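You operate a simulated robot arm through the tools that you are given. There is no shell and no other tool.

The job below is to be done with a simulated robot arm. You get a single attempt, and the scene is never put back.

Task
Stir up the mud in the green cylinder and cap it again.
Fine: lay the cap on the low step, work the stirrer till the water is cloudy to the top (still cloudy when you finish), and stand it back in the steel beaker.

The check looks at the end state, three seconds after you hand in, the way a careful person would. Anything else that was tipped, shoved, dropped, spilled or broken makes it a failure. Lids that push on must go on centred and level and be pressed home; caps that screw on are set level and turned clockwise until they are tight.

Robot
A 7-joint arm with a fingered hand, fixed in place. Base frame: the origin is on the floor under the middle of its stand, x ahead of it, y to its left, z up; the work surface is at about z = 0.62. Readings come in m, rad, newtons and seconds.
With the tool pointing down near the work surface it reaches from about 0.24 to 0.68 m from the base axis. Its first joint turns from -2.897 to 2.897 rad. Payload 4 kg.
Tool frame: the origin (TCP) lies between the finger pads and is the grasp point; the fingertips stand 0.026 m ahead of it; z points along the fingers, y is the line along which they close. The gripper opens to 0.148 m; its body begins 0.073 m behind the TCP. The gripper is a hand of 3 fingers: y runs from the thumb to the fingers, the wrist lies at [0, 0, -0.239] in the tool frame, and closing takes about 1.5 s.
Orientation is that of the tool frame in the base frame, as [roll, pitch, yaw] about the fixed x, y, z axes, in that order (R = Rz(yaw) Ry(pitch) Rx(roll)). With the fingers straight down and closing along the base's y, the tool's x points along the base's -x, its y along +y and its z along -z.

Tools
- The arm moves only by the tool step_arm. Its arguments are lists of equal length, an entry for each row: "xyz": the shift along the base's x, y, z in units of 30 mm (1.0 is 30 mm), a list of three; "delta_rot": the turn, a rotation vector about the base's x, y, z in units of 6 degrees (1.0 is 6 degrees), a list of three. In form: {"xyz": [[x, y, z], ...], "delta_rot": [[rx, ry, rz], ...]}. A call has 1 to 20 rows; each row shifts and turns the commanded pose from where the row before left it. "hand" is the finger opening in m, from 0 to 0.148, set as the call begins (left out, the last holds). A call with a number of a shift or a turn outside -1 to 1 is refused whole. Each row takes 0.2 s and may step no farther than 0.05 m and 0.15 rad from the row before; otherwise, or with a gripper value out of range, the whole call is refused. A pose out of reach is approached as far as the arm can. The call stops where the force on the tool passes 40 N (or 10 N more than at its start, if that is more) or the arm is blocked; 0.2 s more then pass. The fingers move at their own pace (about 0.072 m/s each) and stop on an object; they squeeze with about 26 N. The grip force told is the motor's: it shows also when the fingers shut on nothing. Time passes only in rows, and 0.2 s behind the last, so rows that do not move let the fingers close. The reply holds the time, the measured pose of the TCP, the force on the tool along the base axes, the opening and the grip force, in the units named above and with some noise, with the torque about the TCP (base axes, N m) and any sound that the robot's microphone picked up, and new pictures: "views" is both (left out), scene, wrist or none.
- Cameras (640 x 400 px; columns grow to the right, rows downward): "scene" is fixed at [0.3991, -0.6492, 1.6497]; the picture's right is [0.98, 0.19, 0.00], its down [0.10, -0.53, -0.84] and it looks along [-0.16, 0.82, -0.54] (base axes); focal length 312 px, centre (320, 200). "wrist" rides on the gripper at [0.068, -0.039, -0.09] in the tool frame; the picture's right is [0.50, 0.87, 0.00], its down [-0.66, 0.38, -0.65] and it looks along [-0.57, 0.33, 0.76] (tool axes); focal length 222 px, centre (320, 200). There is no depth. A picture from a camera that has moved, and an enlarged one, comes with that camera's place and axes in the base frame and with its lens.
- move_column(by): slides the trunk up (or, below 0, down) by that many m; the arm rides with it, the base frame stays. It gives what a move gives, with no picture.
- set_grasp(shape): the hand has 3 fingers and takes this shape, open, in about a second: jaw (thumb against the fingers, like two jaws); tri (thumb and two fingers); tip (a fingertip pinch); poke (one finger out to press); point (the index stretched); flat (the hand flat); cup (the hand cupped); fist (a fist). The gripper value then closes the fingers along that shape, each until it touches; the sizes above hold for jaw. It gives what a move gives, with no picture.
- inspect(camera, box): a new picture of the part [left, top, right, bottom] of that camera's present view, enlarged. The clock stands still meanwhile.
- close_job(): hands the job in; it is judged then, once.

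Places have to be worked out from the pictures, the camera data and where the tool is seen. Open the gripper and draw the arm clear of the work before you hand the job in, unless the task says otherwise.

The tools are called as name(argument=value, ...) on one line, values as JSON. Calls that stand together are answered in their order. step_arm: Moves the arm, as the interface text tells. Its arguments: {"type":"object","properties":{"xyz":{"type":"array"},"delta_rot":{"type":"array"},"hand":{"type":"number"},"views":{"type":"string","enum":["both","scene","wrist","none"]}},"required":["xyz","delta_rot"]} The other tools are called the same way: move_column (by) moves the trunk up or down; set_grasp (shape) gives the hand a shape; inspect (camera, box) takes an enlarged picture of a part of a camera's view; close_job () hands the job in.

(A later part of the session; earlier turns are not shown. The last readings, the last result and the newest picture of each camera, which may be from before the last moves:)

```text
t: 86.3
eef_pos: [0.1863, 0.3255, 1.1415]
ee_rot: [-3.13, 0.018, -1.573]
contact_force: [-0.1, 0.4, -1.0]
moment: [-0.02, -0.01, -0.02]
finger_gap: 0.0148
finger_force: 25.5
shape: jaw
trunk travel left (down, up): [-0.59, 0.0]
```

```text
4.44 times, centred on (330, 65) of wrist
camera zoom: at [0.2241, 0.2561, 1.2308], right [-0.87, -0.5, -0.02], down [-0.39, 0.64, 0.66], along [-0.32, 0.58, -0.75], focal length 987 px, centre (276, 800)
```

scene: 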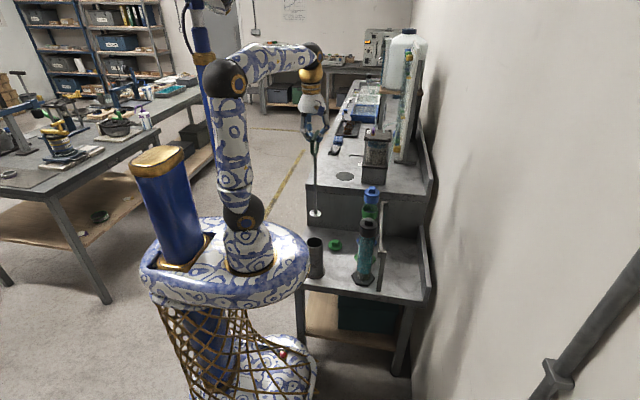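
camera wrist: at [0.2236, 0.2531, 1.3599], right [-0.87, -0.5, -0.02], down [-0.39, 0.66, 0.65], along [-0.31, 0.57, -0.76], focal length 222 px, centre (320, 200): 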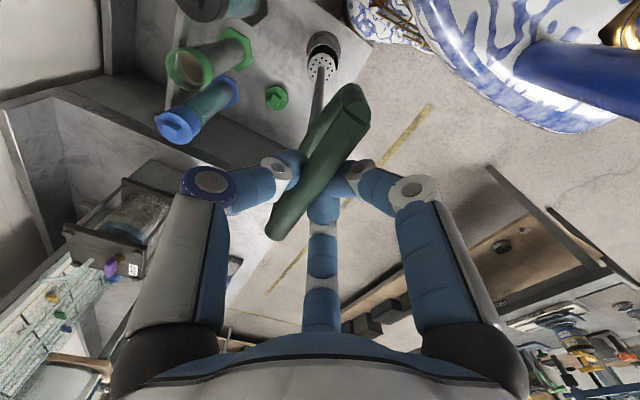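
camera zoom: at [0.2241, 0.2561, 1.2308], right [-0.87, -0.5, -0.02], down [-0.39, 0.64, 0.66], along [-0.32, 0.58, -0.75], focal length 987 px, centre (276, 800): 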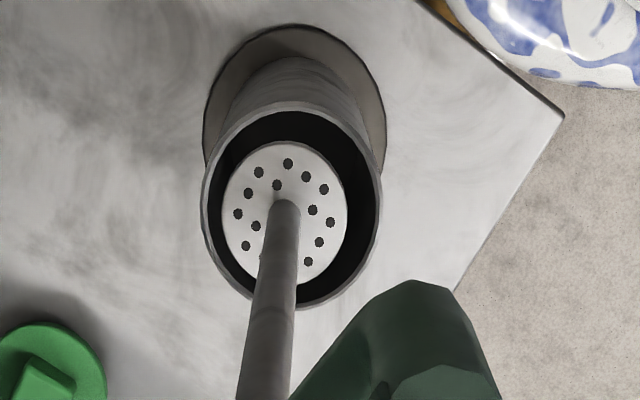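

The disc is about (+3, −4) mm off the rim centre. I correct that and lower the disc into the beaker by 6 cm, checking forces.

step_arm(xyz=[[-0.1, 0.13, 0], [0, 0, -0.4], [0, 0, -0.5], [0, 0, -0.5], [0, 0, -0.5], [0, 0, 0]], delta_rot=[[0, 0, 0], [0, 0, 0], [0, 0, 0], [0, 0, 0], [0, 0, 0], [0, 0, 0]], views="none")

inspect(camera="scene", box=[295, 200, 335, 270])

inspect(camera="wrist", box=[290, 20, 370, 110])

```text
t: 87.7
eef_pos: [0.1822, 0.3307, 1.0851]
ee_rot: [-3.127, 0.019, -1.572]
contact_force: [-0.3, -0.1, -1.5]
moment: [-0.01, 0.04, -0.01]
finger_gap: 0.015
finger_force: 26.0
shape: jaw
trunk travel left (down, up): [-0.59, 0.0]
```

```text
5.71 times, centred on (315, 235) of scene
camera zoom: at [0.3991, -0.6492, 1.6497], right [0.98, 0.19, 0.0], down [0.1, -0.53, -0.84], along [-0.16, 0.82, -0.54], focal length 1784 px, centre (349, 0)
```

zoom: 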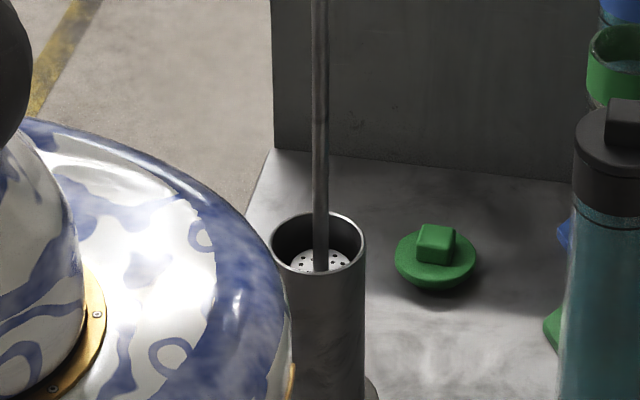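

```text
4.44 times, centred on (330, 65) of wrist
camera zoom: at [0.2204, 0.2606, 1.1742], right [-0.87, -0.5, -0.02], down [-0.39, 0.64, 0.66], along [-0.32, 0.58, -0.75], focal length 987 px, centre (276, 800)
```

zoom: 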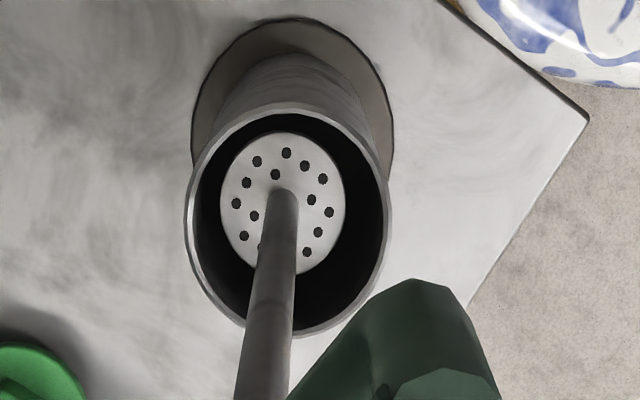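

The disc is well inside and centred. I lower most of the way to the beaker floor.

step_arm(xyz=[[0, 0, -0.5], [0, 0, -0.5], [0, 0, -0.5], [0, 0, -0.5], [0, 0, -0.5], [0, 0, -0.5], [0, 0, -0.5], [0, 0, -0.4], [0, 0, 0]], delta_rot=[[0, 0, 0], [0, 0, 0], [0, 0, 0], [0, 0, 0], [0, 0, 0], [0, 0, 0], [0, 0, 0], [0, 0, 0], [0, 0, 0]], views="none")

inspect(camera="scene", box=[295, 190, 335, 270])

inspect(camera="wrist", box=[270, 20, 370, 130])

```text
t: 89.7
eef_pos: [0.1829, 0.3287, 0.9666]
ee_rot: [-3.129, 0.019, -1.571]
contact_force: [-1.0, 0.6, -2.2]
moment: [0.0, 0.03, 0.0]
finger_gap: 0.0147
finger_force: 26.4
shape: jaw
trunk travel left (down, up): [-0.59, 0.0]
```

```text
5.00 times, centred on (315, 230) of scene
camera zoom: at [0.3991, -0.6492, 1.6497], right [0.98, 0.19, 0.0], down [0.1, -0.53, -0.84], along [-0.16, 0.82, -0.54], focal length 1561 px, centre (345, 50)
```

zoom: 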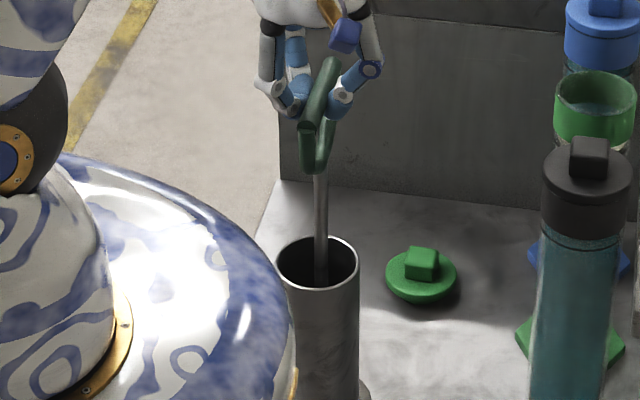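

```text
3.64 times, centred on (320, 75) of wrist
camera zoom: at [0.2198, 0.2593, 1.057], right [-0.87, -0.5, -0.02], down [-0.39, 0.64, 0.66], along [-0.32, 0.58, -0.75], focal length 808 px, centre (320, 654)
```

zoom: 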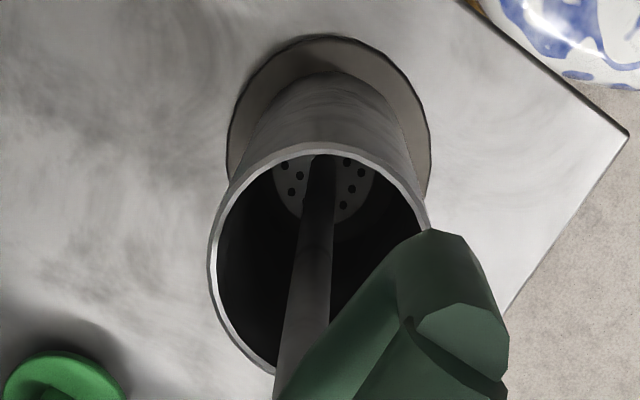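

Nearly at the floor with no contact. I step down 5 mm, then smaller steps.

step_arm(xyz=[[0, 0, -0.17], [0, 0, 0]], delta_rot=[[0, 0, 0], [0, 0, 0]], views="none")

```text
t: 90.3
eef_pos: [0.1826, 0.3293, 0.962]
ee_rot: [-3.127, 0.019, -1.572]
contact_force: [0.7, -0.1, -1.1]
moment: [-0.03, 0.02, 0.0]
finger_gap: 0.0149
finger_force: 26.3
shape: jaw
trunk travel left (down, up): [-0.59, 0.0]
```

Still hanging free at 0.962. Another 4 mm.

step_arm(xyz=[[0, 0, -0.13], [0, 0, 0]], delta_rot=[[0, 0, 0], [0, 0, 0]], views="none")

```text
t: 90.9
eef_pos: [0.1822, 0.3307, 0.9587]
ee_rot: [-3.126, 0.019, -1.572]
contact_force: [0.2, -0.2, -1.4]
moment: [0.0, 0.01, 0.01]
finger_gap: 0.0149
finger_force: 25.9
shape: jaw
trunk travel left (down, up): [-0.59, 0.0]
```

Still free at 0.959; another 3 mm.

step_arm(xyz=[[0, 0, -0.1], [0, 0, 0]], delta_rot=[[0, 0, 0], [0, 0, 0]], views="none")

```text
t: 91.5
eef_pos: [0.1809, 0.3278, 0.9562]
ee_rot: [-3.128, 0.02, -1.572]
contact_force: [0.1, -0.4, -2.0]
moment: [0.04, 0.05, 0.01]
finger_gap: 0.0145
finger_force: 25.9
shape: jaw
trunk travel left (down, up): [-0.59, 0.0]
```

step_arm(xyz=[[0, 0, -0.1], [0, 0, 0]], delta_rot=[[0, 0, 0], [0, 0, 0]], views="none")

```text
t: 92.1
eef_pos: [0.1823, 0.3299, 0.9518]
ee_rot: [-3.127, 0.018, -1.572]
contact_force: [0.1, -0.4, -2.2]
moment: [-0.02, 0.01, 0.01]
finger_gap: 0.0149
finger_force: 26.1
shape: jaw
trunk travel left (down, up): [-0.59, 0.0]
```

Force still only shows the stirrer's weight at 0.952. I lower another 3 mm.

step_arm(xyz=[[0, 0, -0.1], [0, 0, 0]], delta_rot=[[0, 0, 0], [0, 0, 0]], views="none")

inspect(camera="scene", box=[295, 190, 335, 270])

inspect(camera="wrist", box=[270, 20, 370, 130])

```text
t: 92.7
eef_pos: [0.184, 0.3296, 0.9505]
ee_rot: [-3.126, 0.021, -1.572]
contact_force: [-1.5, 0.2, -1.9]
moment: [-0.01, 0.03, -0.02]
finger_gap: 0.0148
finger_force: 26.2
shape: jaw
trunk travel left (down, up): [-0.59, 0.0]
```

```text
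5.00 times, centred on (315, 230) of scene
camera zoom: at [0.3991, -0.6492, 1.6497], right [0.98, 0.19, 0.0], down [0.1, -0.53, -0.84], along [-0.16, 0.82, -0.54], focal length 1561 px, centre (345, 50)
```

zoom: 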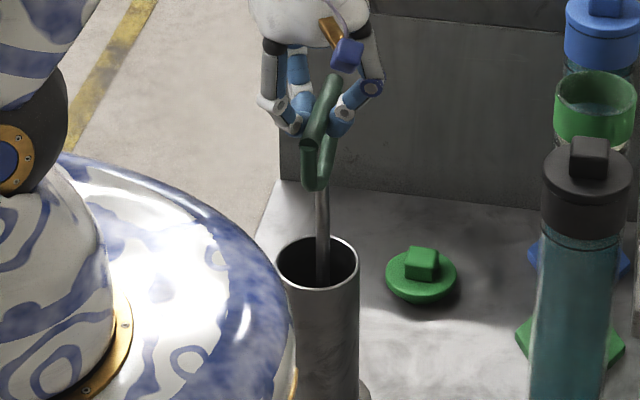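

```text
3.64 times, centred on (320, 75) of wrist
camera zoom: at [0.2208, 0.2604, 1.0398], right [-0.87, -0.5, -0.02], down [-0.39, 0.64, 0.66], along [-0.32, 0.58, -0.75], focal length 808 px, centre (320, 654)
```

zoom: 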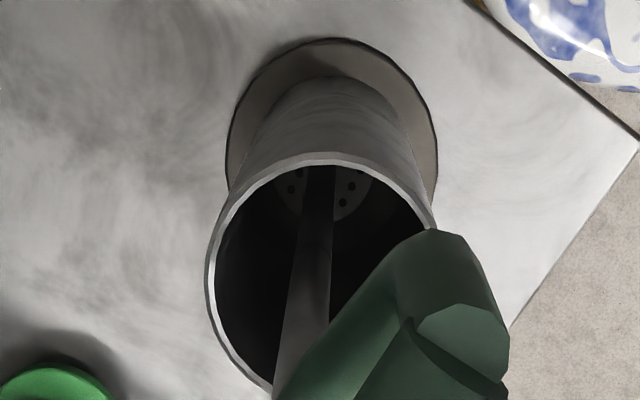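

Still only weight on the hand. I continue by 3 mm.

step_arm(xyz=[[0, 0, -0.1], [0, 0, 0]], delta_rot=[[0, 0, 0], [0, 0, 0]], views="none")

```text
t: 93.3
eef_pos: [0.1817, 0.3287, 0.9461]
ee_rot: [-3.127, 0.02, -1.573]
contact_force: [0.4, -0.7, 3.4]
moment: [-0.02, -0.08, -0.02]
finger_gap: 0.0149
finger_force: 25.9
shape: jaw
trunk travel left (down, up): [-0.59, 0.0]
```

Contact: the disc rests on the beaker floor. I open the fingers to release the handle.

step_arm(xyz=[[0, 0, 0], [0, 0, 0], [0, 0, 0], [0, 0, 0]], delta_rot=[[0, 0, 0], [0, 0, 0], [0, 0, 0], [0, 0, 0]], hand=0.07, views="none")

inspect(camera="scene", box=[290, 185, 340, 285])

inspect(camera="wrist", box=[240, 20, 400, 200])

```text
t: 94.3
eef_pos: [0.1825, 0.3288, 0.9466]
ee_rot: [-3.129, 0.019, -1.573]
contact_force: [0.0, 1.0, 0.4]
moment: [-0.01, 0.0, -0.01]
finger_gap: 0.0693
finger_force: 0.0
shape: jaw
trunk travel left (down, up): [-0.59, 0.0]
```

```text
4.00 times, centred on (315, 235) of scene
camera zoom: at [0.3991, -0.6492, 1.6497], right [0.98, 0.19, 0.0], down [0.1, -0.53, -0.84], along [-0.16, 0.82, -0.54], focal length 1248 px, centre (340, 60)
```

zoom: 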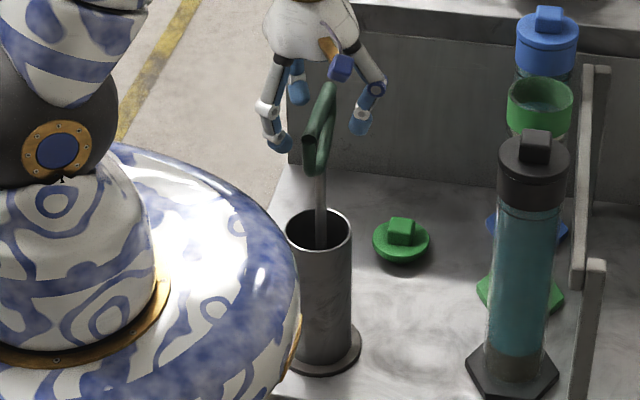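

```text
2.22 times, centred on (320, 110) of wrist
camera zoom: at [0.2202, 0.26, 1.0364], right [-0.87, -0.5, -0.02], down [-0.39, 0.64, 0.66], along [-0.32, 0.58, -0.75], focal length 494 px, centre (320, 400)
```

zoom: 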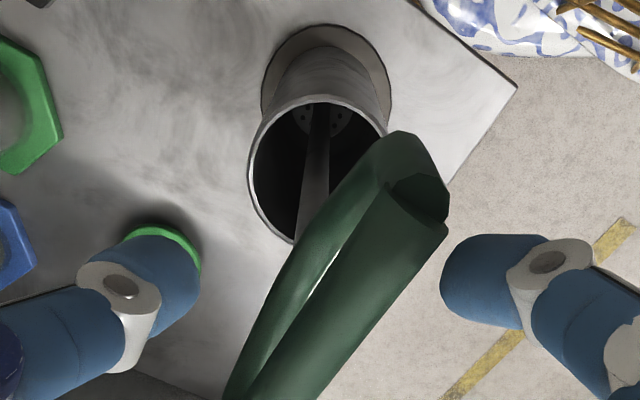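

The stirrer stands on its own in the beaker. I rise straight up, then translate to above the cap while levelling the hand and turning back −90°.

step_arm(xyz=[[0, 0, 0.6], [0, 0, 1], [0, 0, 1], [0, 0, 1], [0, 0, 0.6], [0.15, 0.381, 0], [0.15, 0.381, 0], [0.15, 0.381, 0], [0.15, 0.381, 0], [0.15, 0.381, 0], [0.15, 0.381, 0], [0.15, 0.381, 0], [0.15, 0.381, 0], [0.15, 0.381, 0], [0.15, 0.381, 0], [0.15, 0.381, 0], [0.15, 0.381, 0], [0.15, 0.381, 0], [0.15, 0.381, 0], [0.15, 0.381, 0]], delta_rot=[[0, 0, 0], [0, 0, 0], [0, 0, 0], [-0.09, 0.06, 0], [-0.09, 0.06, 0], [0, 0, -1], [0, 0, -1], [0, 0, -1], [0, 0, -1], [0, 0, -1], [0, 0, -1], [0, 0, -1], [0, 0, -1], [0, 0, -1], [0, 0, -1], [0, 0, -1], [0, 0, -1], [0, 0, -1], [0, 0, -1], [0, 0, -1]], hand=0.09)

inspect(camera="scene", box=[290, 180, 350, 290])

inspect(camera="wrist", box=[240, 0, 400, 150])

```text
t: 98.5
eef_pos: [0.2495, 0.5011, 1.0714]
ee_rot: [-3.14, 0.0, 3.136]
contact_force: [-0.3, 0.1, 0.6]
moment: [-0.01, 0.02, 0.0]
finger_gap: 0.0895
finger_force: 0.1
shape: jaw
trunk travel left (down, up): [-0.59, 0.0]
camera wrist: at [0.1824, 0.4614, 1.1616], right [-0.5, 0.87, 0.0], down [0.66, 0.38, 0.65], along [0.57, 0.32, -0.76], focal length 222 px, centre (320, 200)
```

scene: 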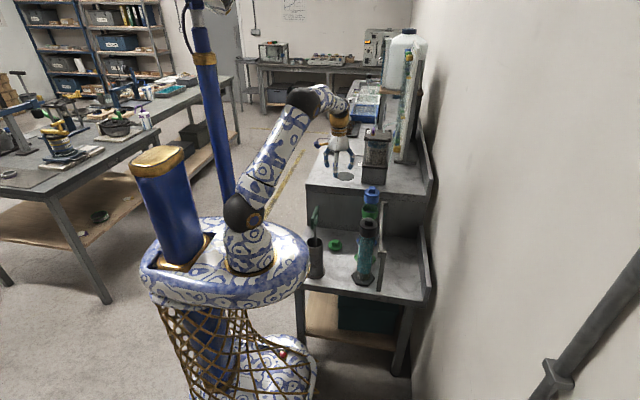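
wrist: 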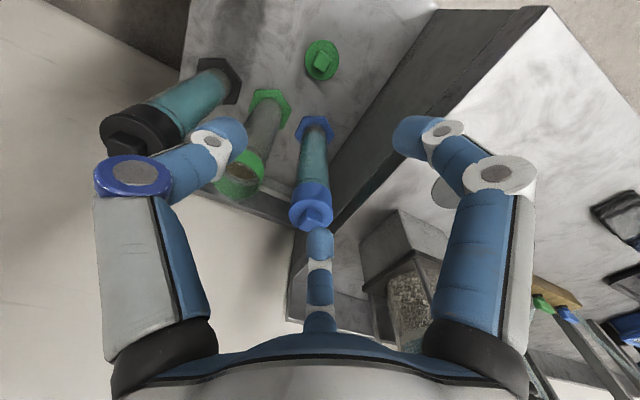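

```text
3.64 times, centred on (320, 235) of scene
camera zoom: at [0.3991, -0.6492, 1.6497], right [0.98, 0.19, 0.0], down [0.1, -0.53, -0.84], along [-0.16, 0.82, -0.54], focal length 1135 px, centre (320, 73)
```

zoom: 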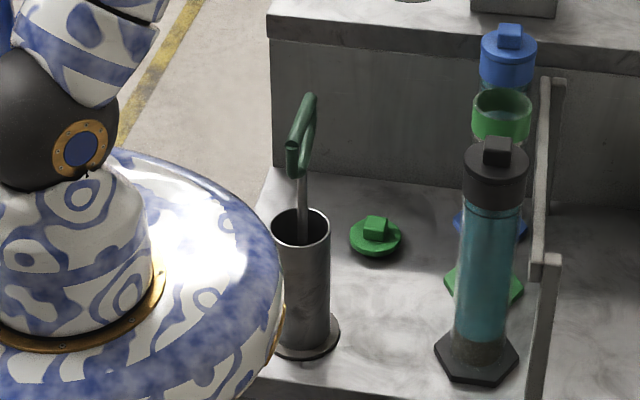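

```text
2.67 times, centred on (320, 75) of wrist
camera zoom: at [0.1824, 0.4614, 1.1616], right [-0.5, 0.87, 0.0], down [0.66, 0.38, 0.65], along [0.57, 0.32, -0.76], focal length 592 px, centre (320, 533)
```

zoom: 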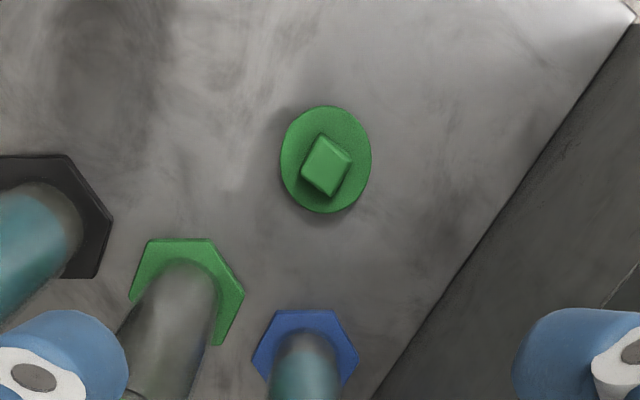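

The stirrer stands in the beaker and the green tube looks brown along its length. I descend over the cap to about 4 cm above grasp height.

step_arm(xyz=[[0, 0, -0.6], [0, 0, -1], [0, 0, -1], [0, 0, -1], [0, 0, -1], [0, 0, -1], [0, 0, -1], [0, 0, -1], [0, 0, -1], [0, 0, -1], [0, 0, -1], [0, 0, -1], [0, 0, -0.5], [0, 0, 0]], delta_rot=[[0, 0, 0], [0, 0, 0], [0, 0, 0], [0, 0, 0], [0, 0, 0], [0, 0, 0], [0, 0, 0], [0, 0, 0], [0, 0, 0], [0, 0, 0], [0, 0, 0], [0, 0, 0], [0, 0, 0], [0, 0, 0]], views="none")

inspect(camera="wrist", box=[240, 60, 400, 230])

inspect(camera="scene", box=[315, 200, 365, 260])

```text
t: 101.5
eef_pos: [0.2483, 0.4995, 0.7096]
ee_rot: [-3.14, 0.001, 3.141]
contact_force: [1.0, 0.6, -0.6]
moment: [0.0, 0.01, -0.01]
finger_gap: 0.0895
finger_force: 0.1
shape: jaw
trunk travel left (down, up): [-0.59, 0.0]
```

```text
2.35 times, centred on (320, 145) of wrist
camera zoom: at [0.1819, 0.4608, 0.8], right [-0.5, 0.87, 0.0], down [0.66, 0.38, 0.65], along [0.57, 0.33, -0.76], focal length 523 px, centre (320, 329)
```

zoom: 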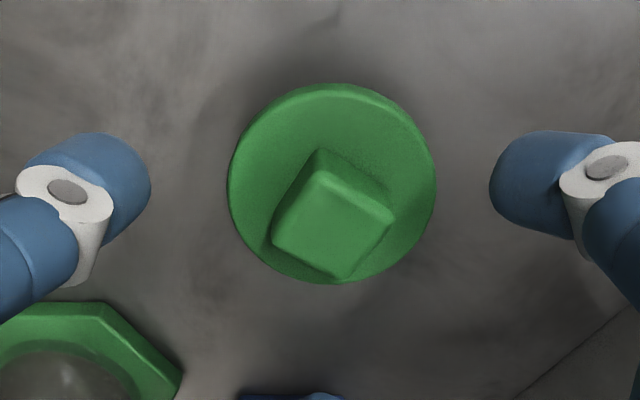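

```text
6.67 times, centred on (340, 230) of scene
camera zoom: at [0.3991, -0.6492, 1.6497], right [0.98, 0.19, 0.0], down [0.1, -0.53, -0.84], along [-0.16, 0.82, -0.54], focal length 2081 px, centre (187, 0)
```

zoom: 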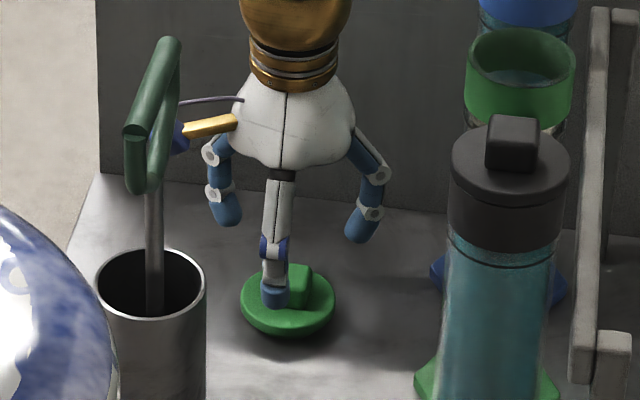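

The cap's knob is about 4 mm toward +y of the tool axis. I shift +4 mm in y, lower to the earlier grip height (TCP z≈0.669), and pre-close to 0.05.

step_arm(xyz=[[0, 0.13, -0.4], [0, 0, -0.5], [0, 0, -0.45], [0, 0, 0]], delta_rot=[[0, 0, 0], [0, 0, 0], [0, 0, 0], [0, 0, 0]], hand=0.06, views="none")

inspect(camera="wrist", box=[240, 60, 400, 230])

inspect(camera="scene", box=[315, 200, 365, 260])

```text
t: 102.5
eef_pos: [0.2493, 0.5042, 0.6689]
ee_rot: [-3.139, 0.002, 3.139]
contact_force: [-0.4, 0.6, 0.5]
moment: [0.0, 0.0, -0.01]
finger_gap: 0.0605
finger_force: 0.1
shape: jaw
trunk travel left (down, up): [-0.59, 0.0]
```

```text
2.35 times, centred on (320, 145) of wrist
camera zoom: at [0.1821, 0.4644, 0.7591], right [-0.5, 0.87, 0.0], down [0.65, 0.38, 0.65], along [0.57, 0.33, -0.76], focal length 523 px, centre (320, 329)
```

zoom: 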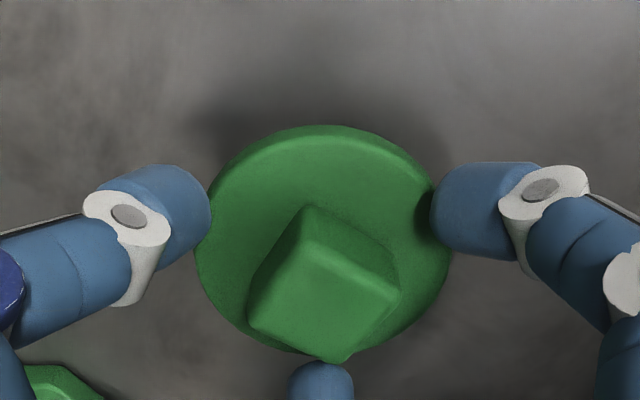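

```text
6.67 times, centred on (340, 230) of scene
camera zoom: at [0.3991, -0.6492, 1.6497], right [0.98, 0.19, 0.0], down [0.1, -0.53, -0.84], along [-0.16, 0.82, -0.54], focal length 2081 px, centre (187, 0)
```

zoom: 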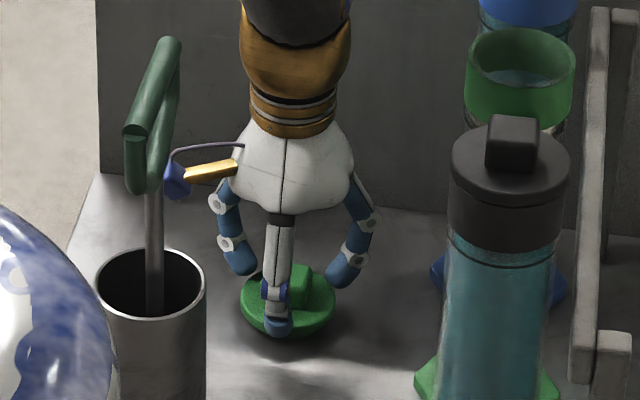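

The knob is framed as in the first grip. I close fully and check the grip.

step_arm(xyz=[[0, 0, 0], [0, 0, 0], [0, 0, 0], [0, 0, 0], [0, 0, 0], [0, 0, 0]], delta_rot=[[0, 0, 0], [0, 0, 0], [0, 0, 0], [0, 0, 0], [0, 0, 0], [0, 0, 0]], hand=0.0, views="none")

inspect(camera="wrist", box=[240, 60, 400, 230])

inspect(camera="scene", box=[315, 200, 365, 260])

```text
t: 103.9
eef_pos: [0.2492, 0.5032, 0.67]
ee_rot: [-3.139, 0.001, 3.139]
contact_force: [0.0, 0.3, -0.1]
moment: [0.01, 0.0, 0.0]
finger_gap: 0.0262
finger_force: 25.8
shape: jaw
trunk travel left (down, up): [-0.59, 0.0]
```

```text
2.35 times, centred on (320, 145) of wrist
camera zoom: at [0.1821, 0.4645, 0.7593], right [-0.5, 0.87, 0.0], down [0.66, 0.38, 0.65], along [0.57, 0.33, -0.76], focal length 523 px, centre (320, 329)
```

zoom: 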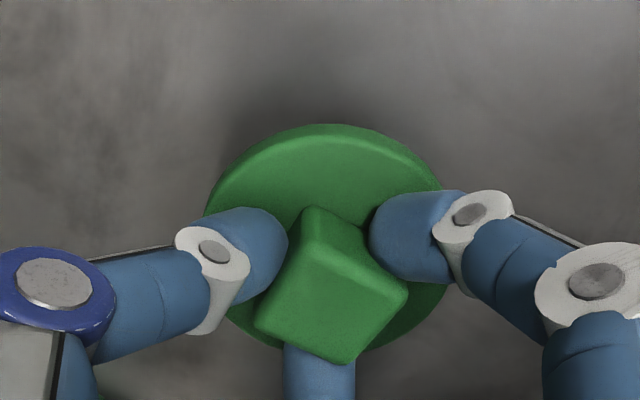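

```text
6.67 times, centred on (340, 230) of scene
camera zoom: at [0.3991, -0.6492, 1.6497], right [0.98, 0.19, 0.0], down [0.1, -0.53, -0.84], along [-0.16, 0.82, -0.54], focal length 2081 px, centre (187, 0)
```

zoom: 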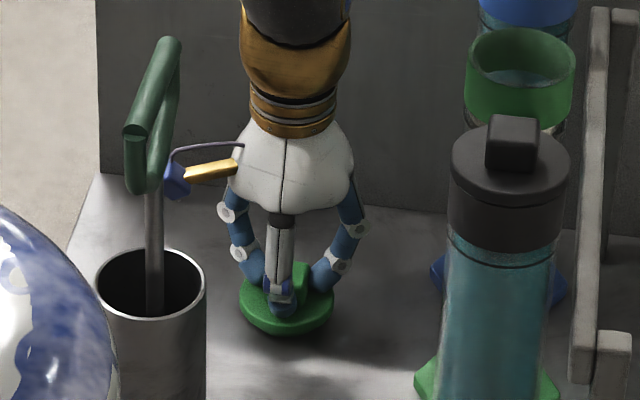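

The grip matches the first one (26.2 mm, no side load), with the knob about 1.5 mm further toward +y. I lift straight up and carry it over the green cylinder.

step_arm(xyz=[[0, 0, 0.3], [0, 0, 0.7], [0, 0, 1], [0, 0, 1], [0, 0, 1], [0, 0, 1], [0, 0, 1], [0, 0, 1], [0, 0, 1], [0, 0, 1], [0, 0, 1], [0, 0, 1], [0, 0, 0.8], [0.5, -0.184, 0.3], [1, -0.368, 0], [1, -0.368, 0], [1, -0.368, 0], [1, -0.368, 0], [0.5, -0.184, 0], [0, 0, 0]], delta_rot=[[0, 0, 0], [0, 0, 0], [0, 0, 0], [0, 0, 0], [0, 0, 0], [0, 0, 0], [0, 0, 0], [0, 0, 0], [0, 0, 0], [0, 0, 0], [0, 0, 0], [0, 0, 0], [0, 0, 0], [0, 0, 0], [0, 0, 0], [0, 0, 0], [0, 0, 0], [0, 0, 0], [0, 0, 0], [0, 0, 0]])

inspect(camera="scene", box=[345, 160, 395, 220])

inspect(camera="wrist", box=[240, 40, 400, 210])

```text
t: 108.1
eef_pos: [0.3991, 0.4502, 1.0334]
ee_rot: [-3.141, 0.0, 3.139]
contact_force: [-0.4, 0.7, -0.1]
moment: [0.02, -0.01, -0.02]
finger_gap: 0.0259
finger_force: 25.9
shape: jaw
trunk travel left (down, up): [-0.59, 0.0]
camera wrist: at [0.3304, 0.4109, 1.1233], right [-0.5, 0.87, 0.0], down [0.66, 0.38, 0.65], along [0.57, 0.33, -0.76], focal length 222 px, centre (320, 200)
```

scene: 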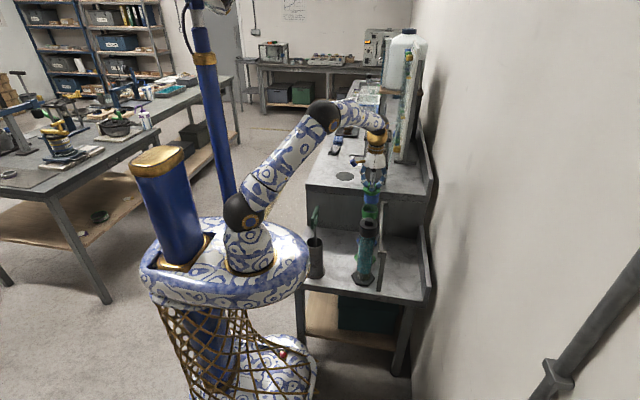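
wrist: 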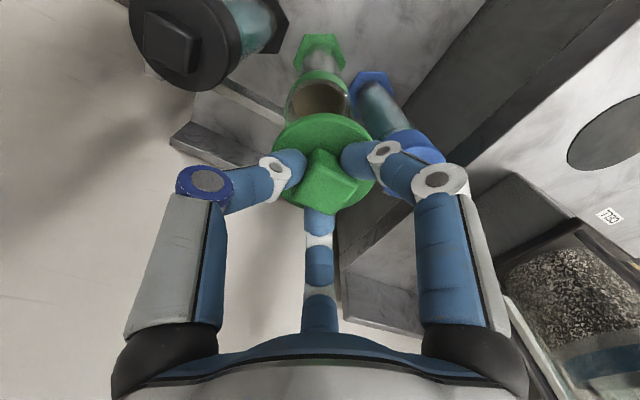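

```text
6.67 times, centred on (370, 190) of scene
camera zoom: at [0.3991, -0.6492, 1.6497], right [0.98, 0.19, 0.0], down [0.1, -0.53, -0.84], along [-0.16, 0.82, -0.54], focal length 2081 px, centre (-13, 267)
```

zoom: 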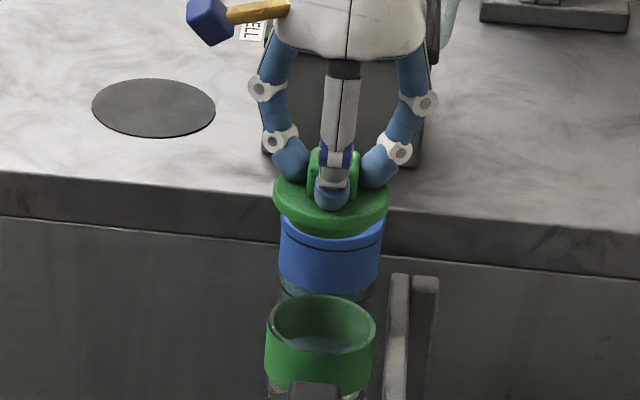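

```text
2.35 times, centred on (320, 125) of wrist
camera zoom: at [0.3304, 0.4109, 1.1233], right [-0.5, 0.87, 0.0], down [0.66, 0.38, 0.65], along [0.57, 0.33, -0.76], focal length 523 px, centre (320, 376)
```

zoom: 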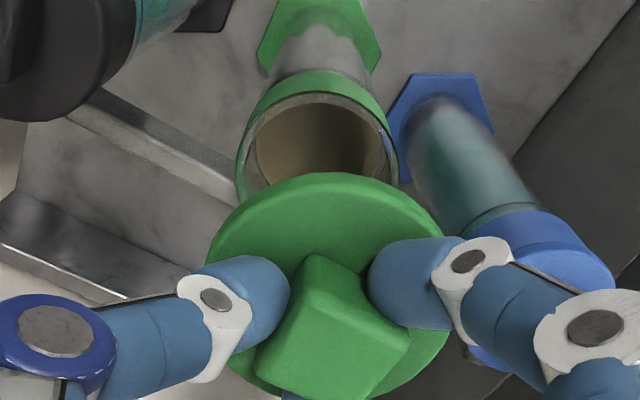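

The water is still brown to the top. Compared with the aligned view right after uncapping, the cap sits about (−2.4, +3.8) mm off, so I correct that and lower to ~2 cm above the rim for another check.

step_arm(xyz=[[0.08, -0.127, 0], [0, 0, -0.6], [0, 0, -0.8], [0, 0, -0.5], [0, 0, 0]], delta_rot=[[0, 0, 0], [0, 0, 0], [0, 0, 0], [0, 0, 0], [0, 0, 0]], views="none")

inspect(camera="scene", box=[350, 175, 390, 215])

inspect(camera="wrist", box=[240, 40, 400, 210])

```text
t: 109.3
eef_pos: [0.4023, 0.4458, 0.9747]
ee_rot: [-3.14, 0.003, 3.141]
contact_force: [-0.1, 0.2, -0.2]
moment: [0.02, 0.0, -0.01]
finger_gap: 0.0261
finger_force: 26.6
shape: jaw
trunk travel left (down, up): [-0.59, 0.0]
```

```text
10.00 times, centred on (370, 195) of scene
camera zoom: at [0.3991, -0.6492, 1.6497], right [0.98, 0.19, 0.0], down [0.1, -0.53, -0.84], along [-0.16, 0.82, -0.54], focal length 3121 px, centre (-180, 250)
```

zoom: 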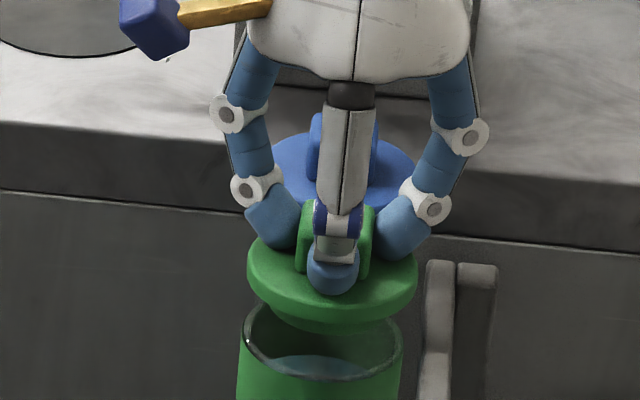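

```text
2.35 times, centred on (320, 125) of wrist
camera zoom: at [0.3339, 0.4067, 1.0653], right [-0.5, 0.87, 0.0], down [0.66, 0.38, 0.65], along [0.57, 0.33, -0.76], focal length 523 px, centre (320, 376)
```

zoom: 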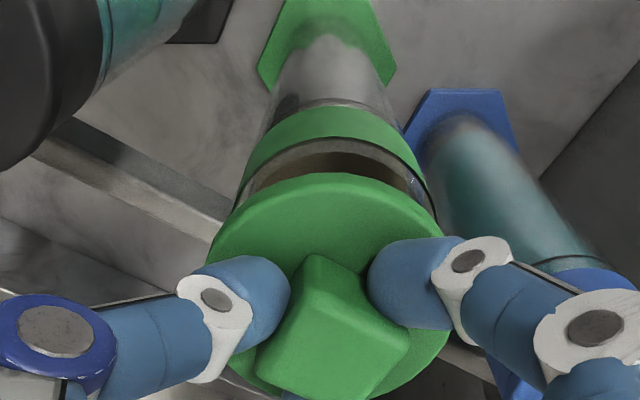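

The cylinder hasn't moved; images and readings say the cap should go (−1.8, +1.8) mm. I apply that and lower to just above engagement.

step_arm(xyz=[[-0.06, 0.06, -0.2], [0, 0, -0.3], [0, 0, 0]], delta_rot=[[0, 0, 0], [0, 0, 0], [0, 0, 0]], views="none")

inspect(camera="scene", box=[350, 180, 390, 220])

inspect(camera="wrist", box=[240, 40, 400, 210])

```text
t: 110.1
eef_pos: [0.3993, 0.4477, 0.9604]
ee_rot: [-3.14, 0.002, 3.14]
contact_force: [1.0, 0.0, -0.1]
moment: [0.0, 0.03, -0.01]
finger_gap: 0.0259
finger_force: 26.3
shape: jaw
trunk travel left (down, up): [-0.59, 0.0]
```

```text
10.00 times, centred on (370, 200) of scene
camera zoom: at [0.3991, -0.6492, 1.6497], right [0.98, 0.19, 0.0], down [0.1, -0.53, -0.84], along [-0.16, 0.82, -0.54], focal length 3121 px, centre (-180, 200)
```

zoom: 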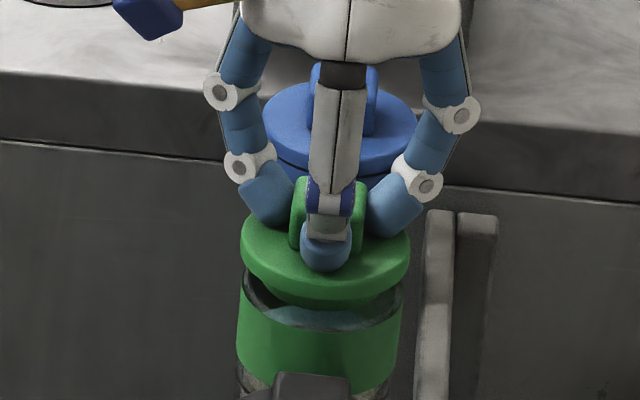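

```text
2.35 times, centred on (320, 125) of wrist
camera zoom: at [0.3321, 0.4085, 1.0508], right [-0.5, 0.87, 0.0], down [0.66, 0.38, 0.65], along [0.57, 0.33, -0.76], focal length 523 px, centre (320, 376)
```

zoom: 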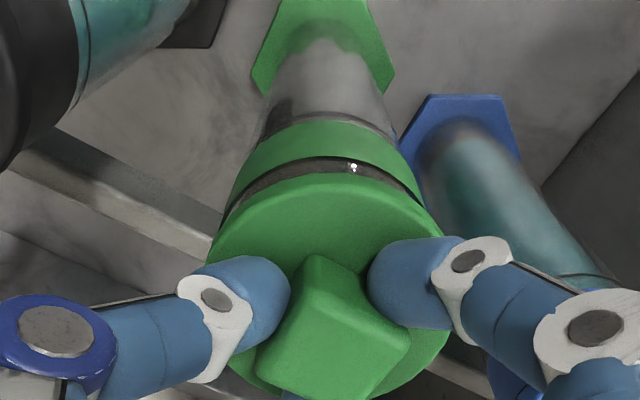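

Both views now show the cap aligned over the collar, about 12 mm above seated height. I descend in small steps, reading force each time.

step_arm(xyz=[[0, 0, -0.17], [0, 0, 0]], delta_rot=[[0, 0, 0], [0, 0, 0]], views="none")

inspect(camera="scene", box=[350, 180, 390, 220])

```text
t: 110.7
eef_pos: [0.3995, 0.4477, 0.9544]
ee_rot: [-3.141, 0.001, 3.141]
contact_force: [0.5, 0.2, -0.4]
moment: [-0.01, -0.01, -0.03]
finger_gap: 0.0258
finger_force: 26.2
shape: jaw
trunk travel left (down, up): [-0.59, 0.0]
```

```text
10.00 times, centred on (370, 200) of scene
camera zoom: at [0.3991, -0.6492, 1.6497], right [0.98, 0.19, 0.0], down [0.1, -0.53, -0.84], along [-0.16, 0.82, -0.54], focal length 3121 px, centre (-180, 200)
```

zoom: 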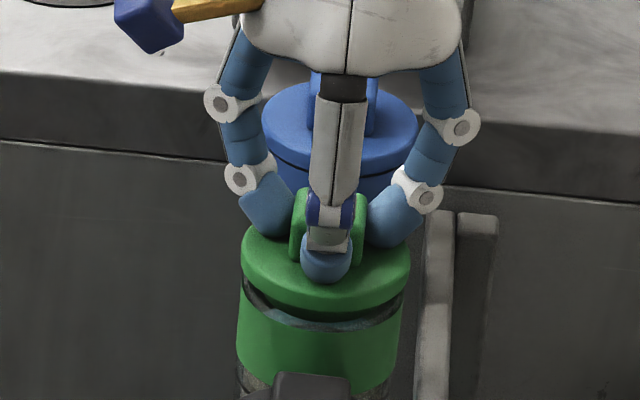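

The cap is lowering evenly onto the collar with no contact force yet. I take another 2 mm.

step_arm(xyz=[[0, 0, -0.08], [0, 0, 0]], delta_rot=[[0, 0, 0], [0, 0, 0]], views="none")

```text
t: 111.3
eef_pos: [0.4009, 0.4465, 0.953]
ee_rot: [-3.141, 0.002, 3.14]
contact_force: [-0.3, 0.5, -1.0]
moment: [-0.02, -0.01, 0.01]
finger_gap: 0.026
finger_force: 25.9
shape: jaw
trunk travel left (down, up): [-0.59, 0.0]
```

No resistance yet at 0.953. Another 2 mm down.

step_arm(xyz=[[0, 0, -0.07], [0, 0, 0]], delta_rot=[[0, 0, 0], [0, 0, 0]], views="none")

inspect(camera="scene", box=[350, 180, 390, 220])

```text
t: 111.9
eef_pos: [0.4007, 0.4464, 0.9518]
ee_rot: [-3.14, 0.002, 3.141]
contact_force: [-0.4, -0.3, 0.1]
moment: [0.03, -0.03, -0.02]
finger_gap: 0.0259
finger_force: 25.7
shape: jaw
trunk travel left (down, up): [-0.59, 0.0]
```

```text
10.00 times, centred on (370, 200) of scene
camera zoom: at [0.3991, -0.6492, 1.6497], right [0.98, 0.19, 0.0], down [0.1, -0.53, -0.84], along [-0.16, 0.82, -0.54], focal length 3121 px, centre (-180, 200)
```

zoom: 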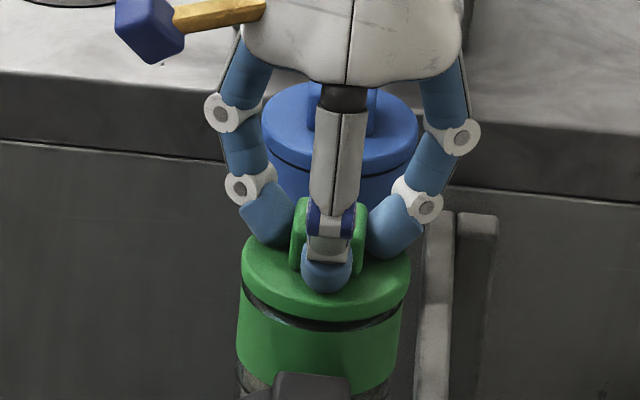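

The cap is level and nearly home, with a thin even gap. I press another 2 mm.

step_arm(xyz=[[0, 0, -0.07], [0, 0, 0]], delta_rot=[[0, 0, 0], [0, 0, 0]], views="none")

```text
t: 112.5
eef_pos: [0.4012, 0.4465, 0.9486]
ee_rot: [-3.139, 0.002, 3.139]
contact_force: [0.6, 0.0, -0.6]
moment: [-0.01, 0.02, -0.01]
finger_gap: 0.0262
finger_force: 26.0
shape: jaw
trunk travel left (down, up): [-0.59, 0.0]
```

Still no resistance at 0.9486. Another 1.5 mm.

step_arm(xyz=[[0, 0, -0.05], [0, 0, 0]], delta_rot=[[0, 0, 0], [0, 0, 0]], views="none")

inspect(camera="scene", box=[350, 180, 390, 220])

```text
t: 113.1
eef_pos: [0.3995, 0.447, 0.9471]
ee_rot: [-3.14, 0.0, 3.14]
contact_force: [-0.2, 0.3, 0.3]
moment: [0.0, -0.02, 0.0]
finger_gap: 0.0258
finger_force: 25.8
shape: jaw
trunk travel left (down, up): [-0.59, 0.0]
```

```text
10.00 times, centred on (370, 200) of scene
camera zoom: at [0.3991, -0.6492, 1.6497], right [0.98, 0.19, 0.0], down [0.1, -0.53, -0.84], along [-0.16, 0.82, -0.54], focal length 3121 px, centre (-180, 200)
```

zoom: 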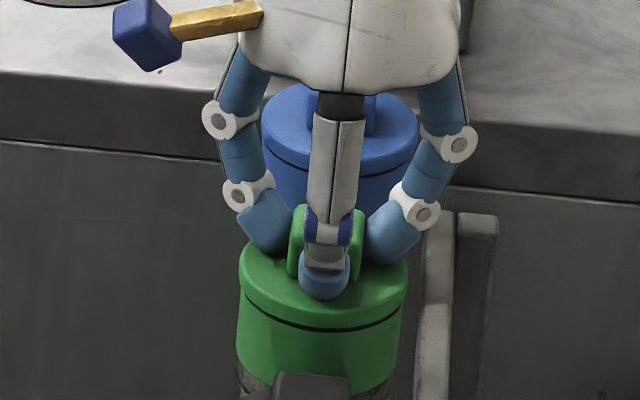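

The seam is now a thin line as at the start, but I've heard no snap and felt no push-back, so I press on in 1 mm steps.

step_arm(xyz=[[0, 0, -0.04], [0, 0, 0]], delta_rot=[[0, 0, 0], [0, 0, 0]], views="none")

```text
t: 113.7
eef_pos: [0.4001, 0.4474, 0.9465]
ee_rot: [-3.138, 0.001, 3.14]
contact_force: [0.2, -0.6, -0.4]
moment: [-0.01, 0.02, -0.01]
finger_gap: 0.0258
finger_force: 25.8
shape: jaw
trunk travel left (down, up): [-0.59, 0.0]
```

Still light. Another 1.5 mm.

step_arm(xyz=[[0, 0, -0.05], [0, 0, 0]], delta_rot=[[0, 0, 0], [0, 0, 0]], views="none")

```text
t: 114.3
eef_pos: [0.4005, 0.4479, 0.947]
ee_rot: [3.141, 0.001, 3.139]
contact_force: [1.0, -0.9, 11.0]
moment: [-0.01, 0.02, -0.02]
finger_gap: 0.0262
finger_force: 25.7
shape: jaw
trunk travel left (down, up): [-0.59, 0.0]
heard: snap
```

A snap was heard with 11 N of press: the cap is on. I inspect that it's level and fully home.

inspect(camera="scene", box=[350, 180, 390, 220])

inspect(camera="wrist", box=[240, 40, 400, 210])

```text
10.00 times, centred on (370, 200) of scene
camera zoom: at [0.3991, -0.6492, 1.6497], right [0.98, 0.19, 0.0], down [0.1, -0.53, -0.84], along [-0.16, 0.82, -0.54], focal length 3121 px, centre (-180, 200)
```

zoom: 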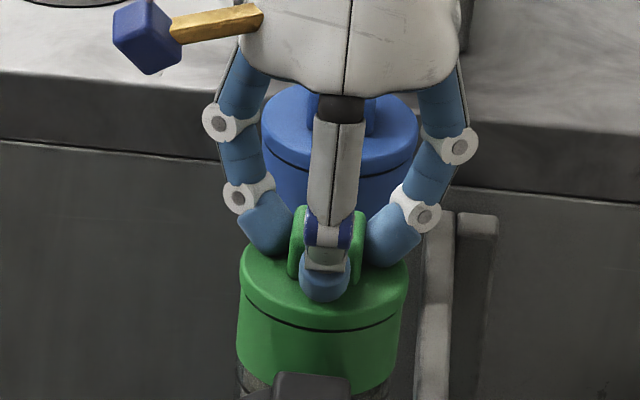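

```text
2.35 times, centred on (320, 125) of wrist
camera zoom: at [0.3327, 0.4079, 1.036], right [-0.5, 0.87, 0.0], down [0.65, 0.38, 0.66], along [0.57, 0.33, -0.76], focal length 523 px, centre (320, 376)
```

zoom: 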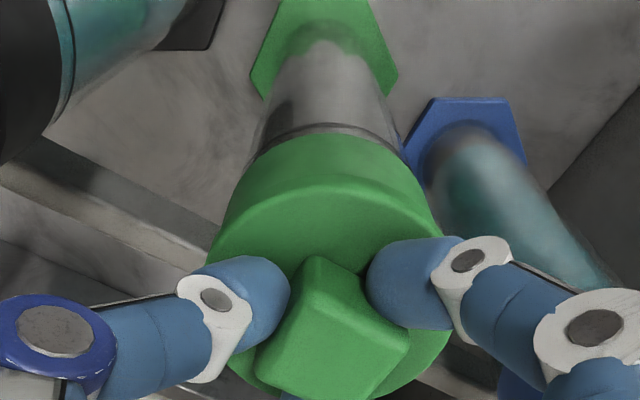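

The cap is seated level with the same thin seam as before. I release it by opening the fingers.

step_arm(xyz=[[0, 0, 0.02], [0, 0, 0], [0, 0, 0], [0, 0, 0], [0, 0, 0]], delta_rot=[[0, 0, 0], [0, 0, 0], [0, 0, 0], [0, 0, 0], [0, 0, 0]], hand=0.085, views="none")

inspect(camera="scene", box=[350, 180, 390, 220])

inspect(camera="wrist", box=[240, 40, 400, 210])

```text
t: 115.5
eef_pos: [0.4007, 0.4483, 0.9448]
ee_rot: [3.141, 0.003, 3.14]
contact_force: [0.0, 0.8, -0.6]
moment: [-0.01, 0.01, -0.05]
finger_gap: 0.0843
finger_force: 0.0
shape: jaw
trunk travel left (down, up): [-0.59, 0.0]
```

```text
10.00 times, centred on (370, 200) of scene
camera zoom: at [0.3991, -0.6492, 1.6497], right [0.98, 0.19, 0.0], down [0.1, -0.53, -0.84], along [-0.16, 0.82, -0.54], focal length 3121 px, centre (-180, 200)
```

zoom: 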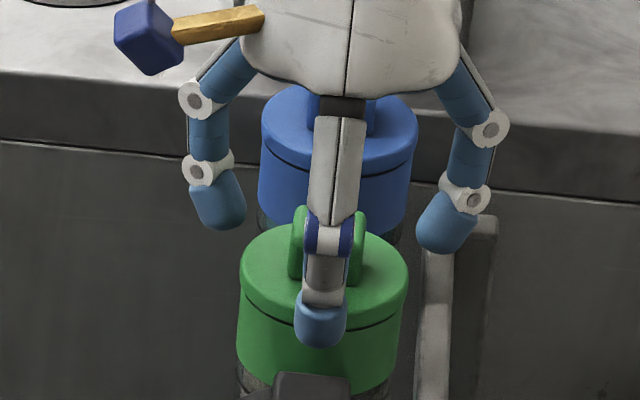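

```text
2.35 times, centred on (320, 125) of wrist
camera zoom: at [0.3332, 0.4082, 1.0354], right [-0.5, 0.87, 0.0], down [0.66, 0.38, 0.65], along [0.57, 0.33, -0.76], focal length 523 px, centre (320, 376)
```

zoom: 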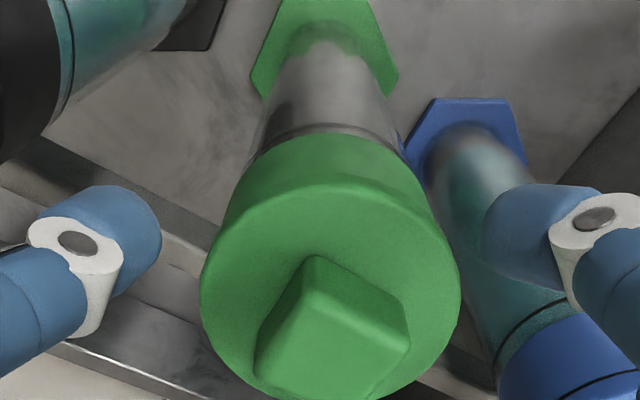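

The cap is on, level and centred, and the hand is free. I rise straight up and look over the whole bench.

step_arm(xyz=[[0, 0, 0.3], [0, 0, 0.7], [0, 0, 1], [0, 0, 1], [0, 0, 1], [0, 0, 1], [0, 0, 1], [0, 0, 1], [0, 0, 0]], delta_rot=[[0, 0, 0], [0, 0, 0], [0, 0, 0], [0, 0, 0], [0, 0, 0], [0, 0, 0], [0, 0, 0], [0, 0, 0], [0, 0, 0]])

inspect(camera="wrist", box=[200, 0, 440, 160])

inspect(camera="scene", box=[290, 180, 430, 300])

```text
t: 117.5
eef_pos: [0.4004, 0.4469, 1.1558]
ee_rot: [-3.139, 0.002, 3.14]
contact_force: [-0.8, 0.4, 0.4]
moment: [0.0, -0.05, 0.01]
finger_gap: 0.0844
finger_force: 0.2
shape: jaw
trunk travel left (down, up): [-0.59, 0.0]
camera wrist: at [0.3336, 0.4074, 1.2456], right [-0.5, 0.87, 0.0], down [0.66, 0.38, 0.65], along [0.57, 0.33, -0.76], focal length 222 px, centre (320, 200)
```

scene: 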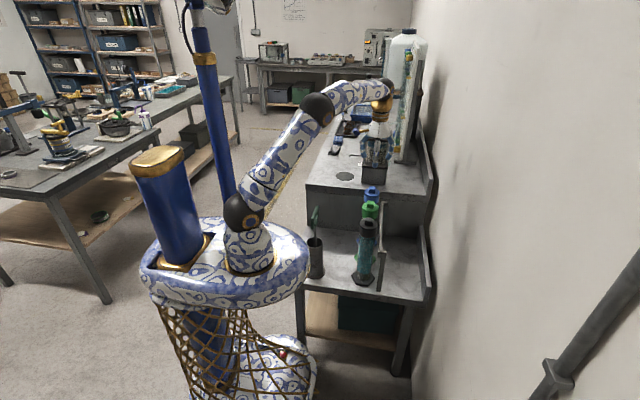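
wrist: 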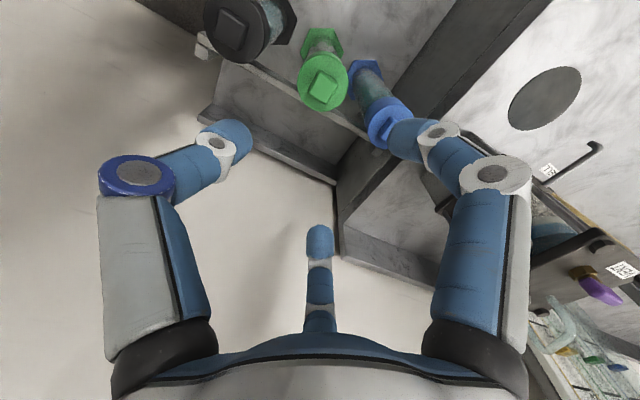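

```text
2.50 times, centred on (320, 80) of wrist
camera zoom: at [0.3336, 0.4074, 1.2456], right [-0.5, 0.87, 0.0], down [0.66, 0.38, 0.65], along [0.57, 0.33, -0.76], focal length 555 px, centre (320, 500)
```

zoom: 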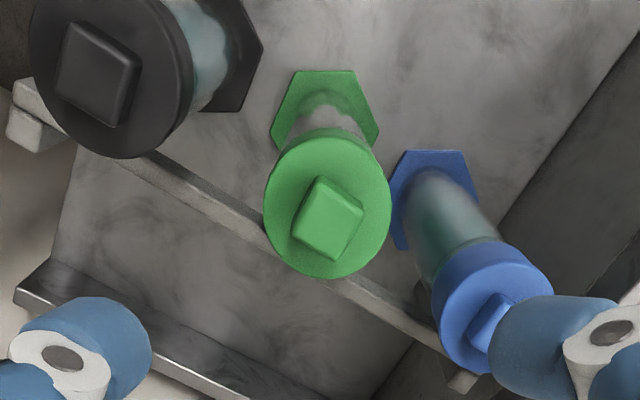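

```text
3.33 times, centred on (360, 240) of scene
camera zoom: at [0.3991, -0.6492, 1.6497], right [0.98, 0.19, 0.0], down [0.1, -0.53, -0.84], along [-0.16, 0.82, -0.54], focal length 1040 px, centre (187, 67)
```

zoom: 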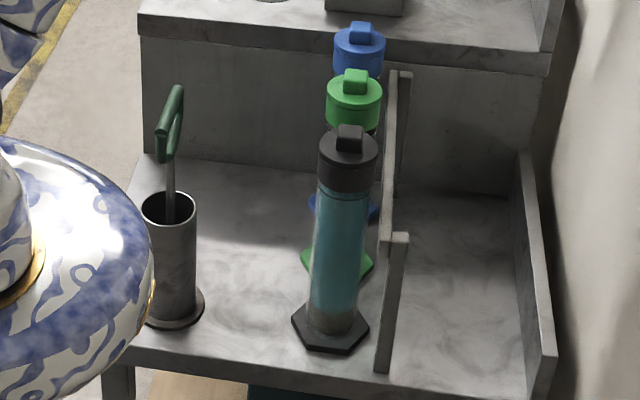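

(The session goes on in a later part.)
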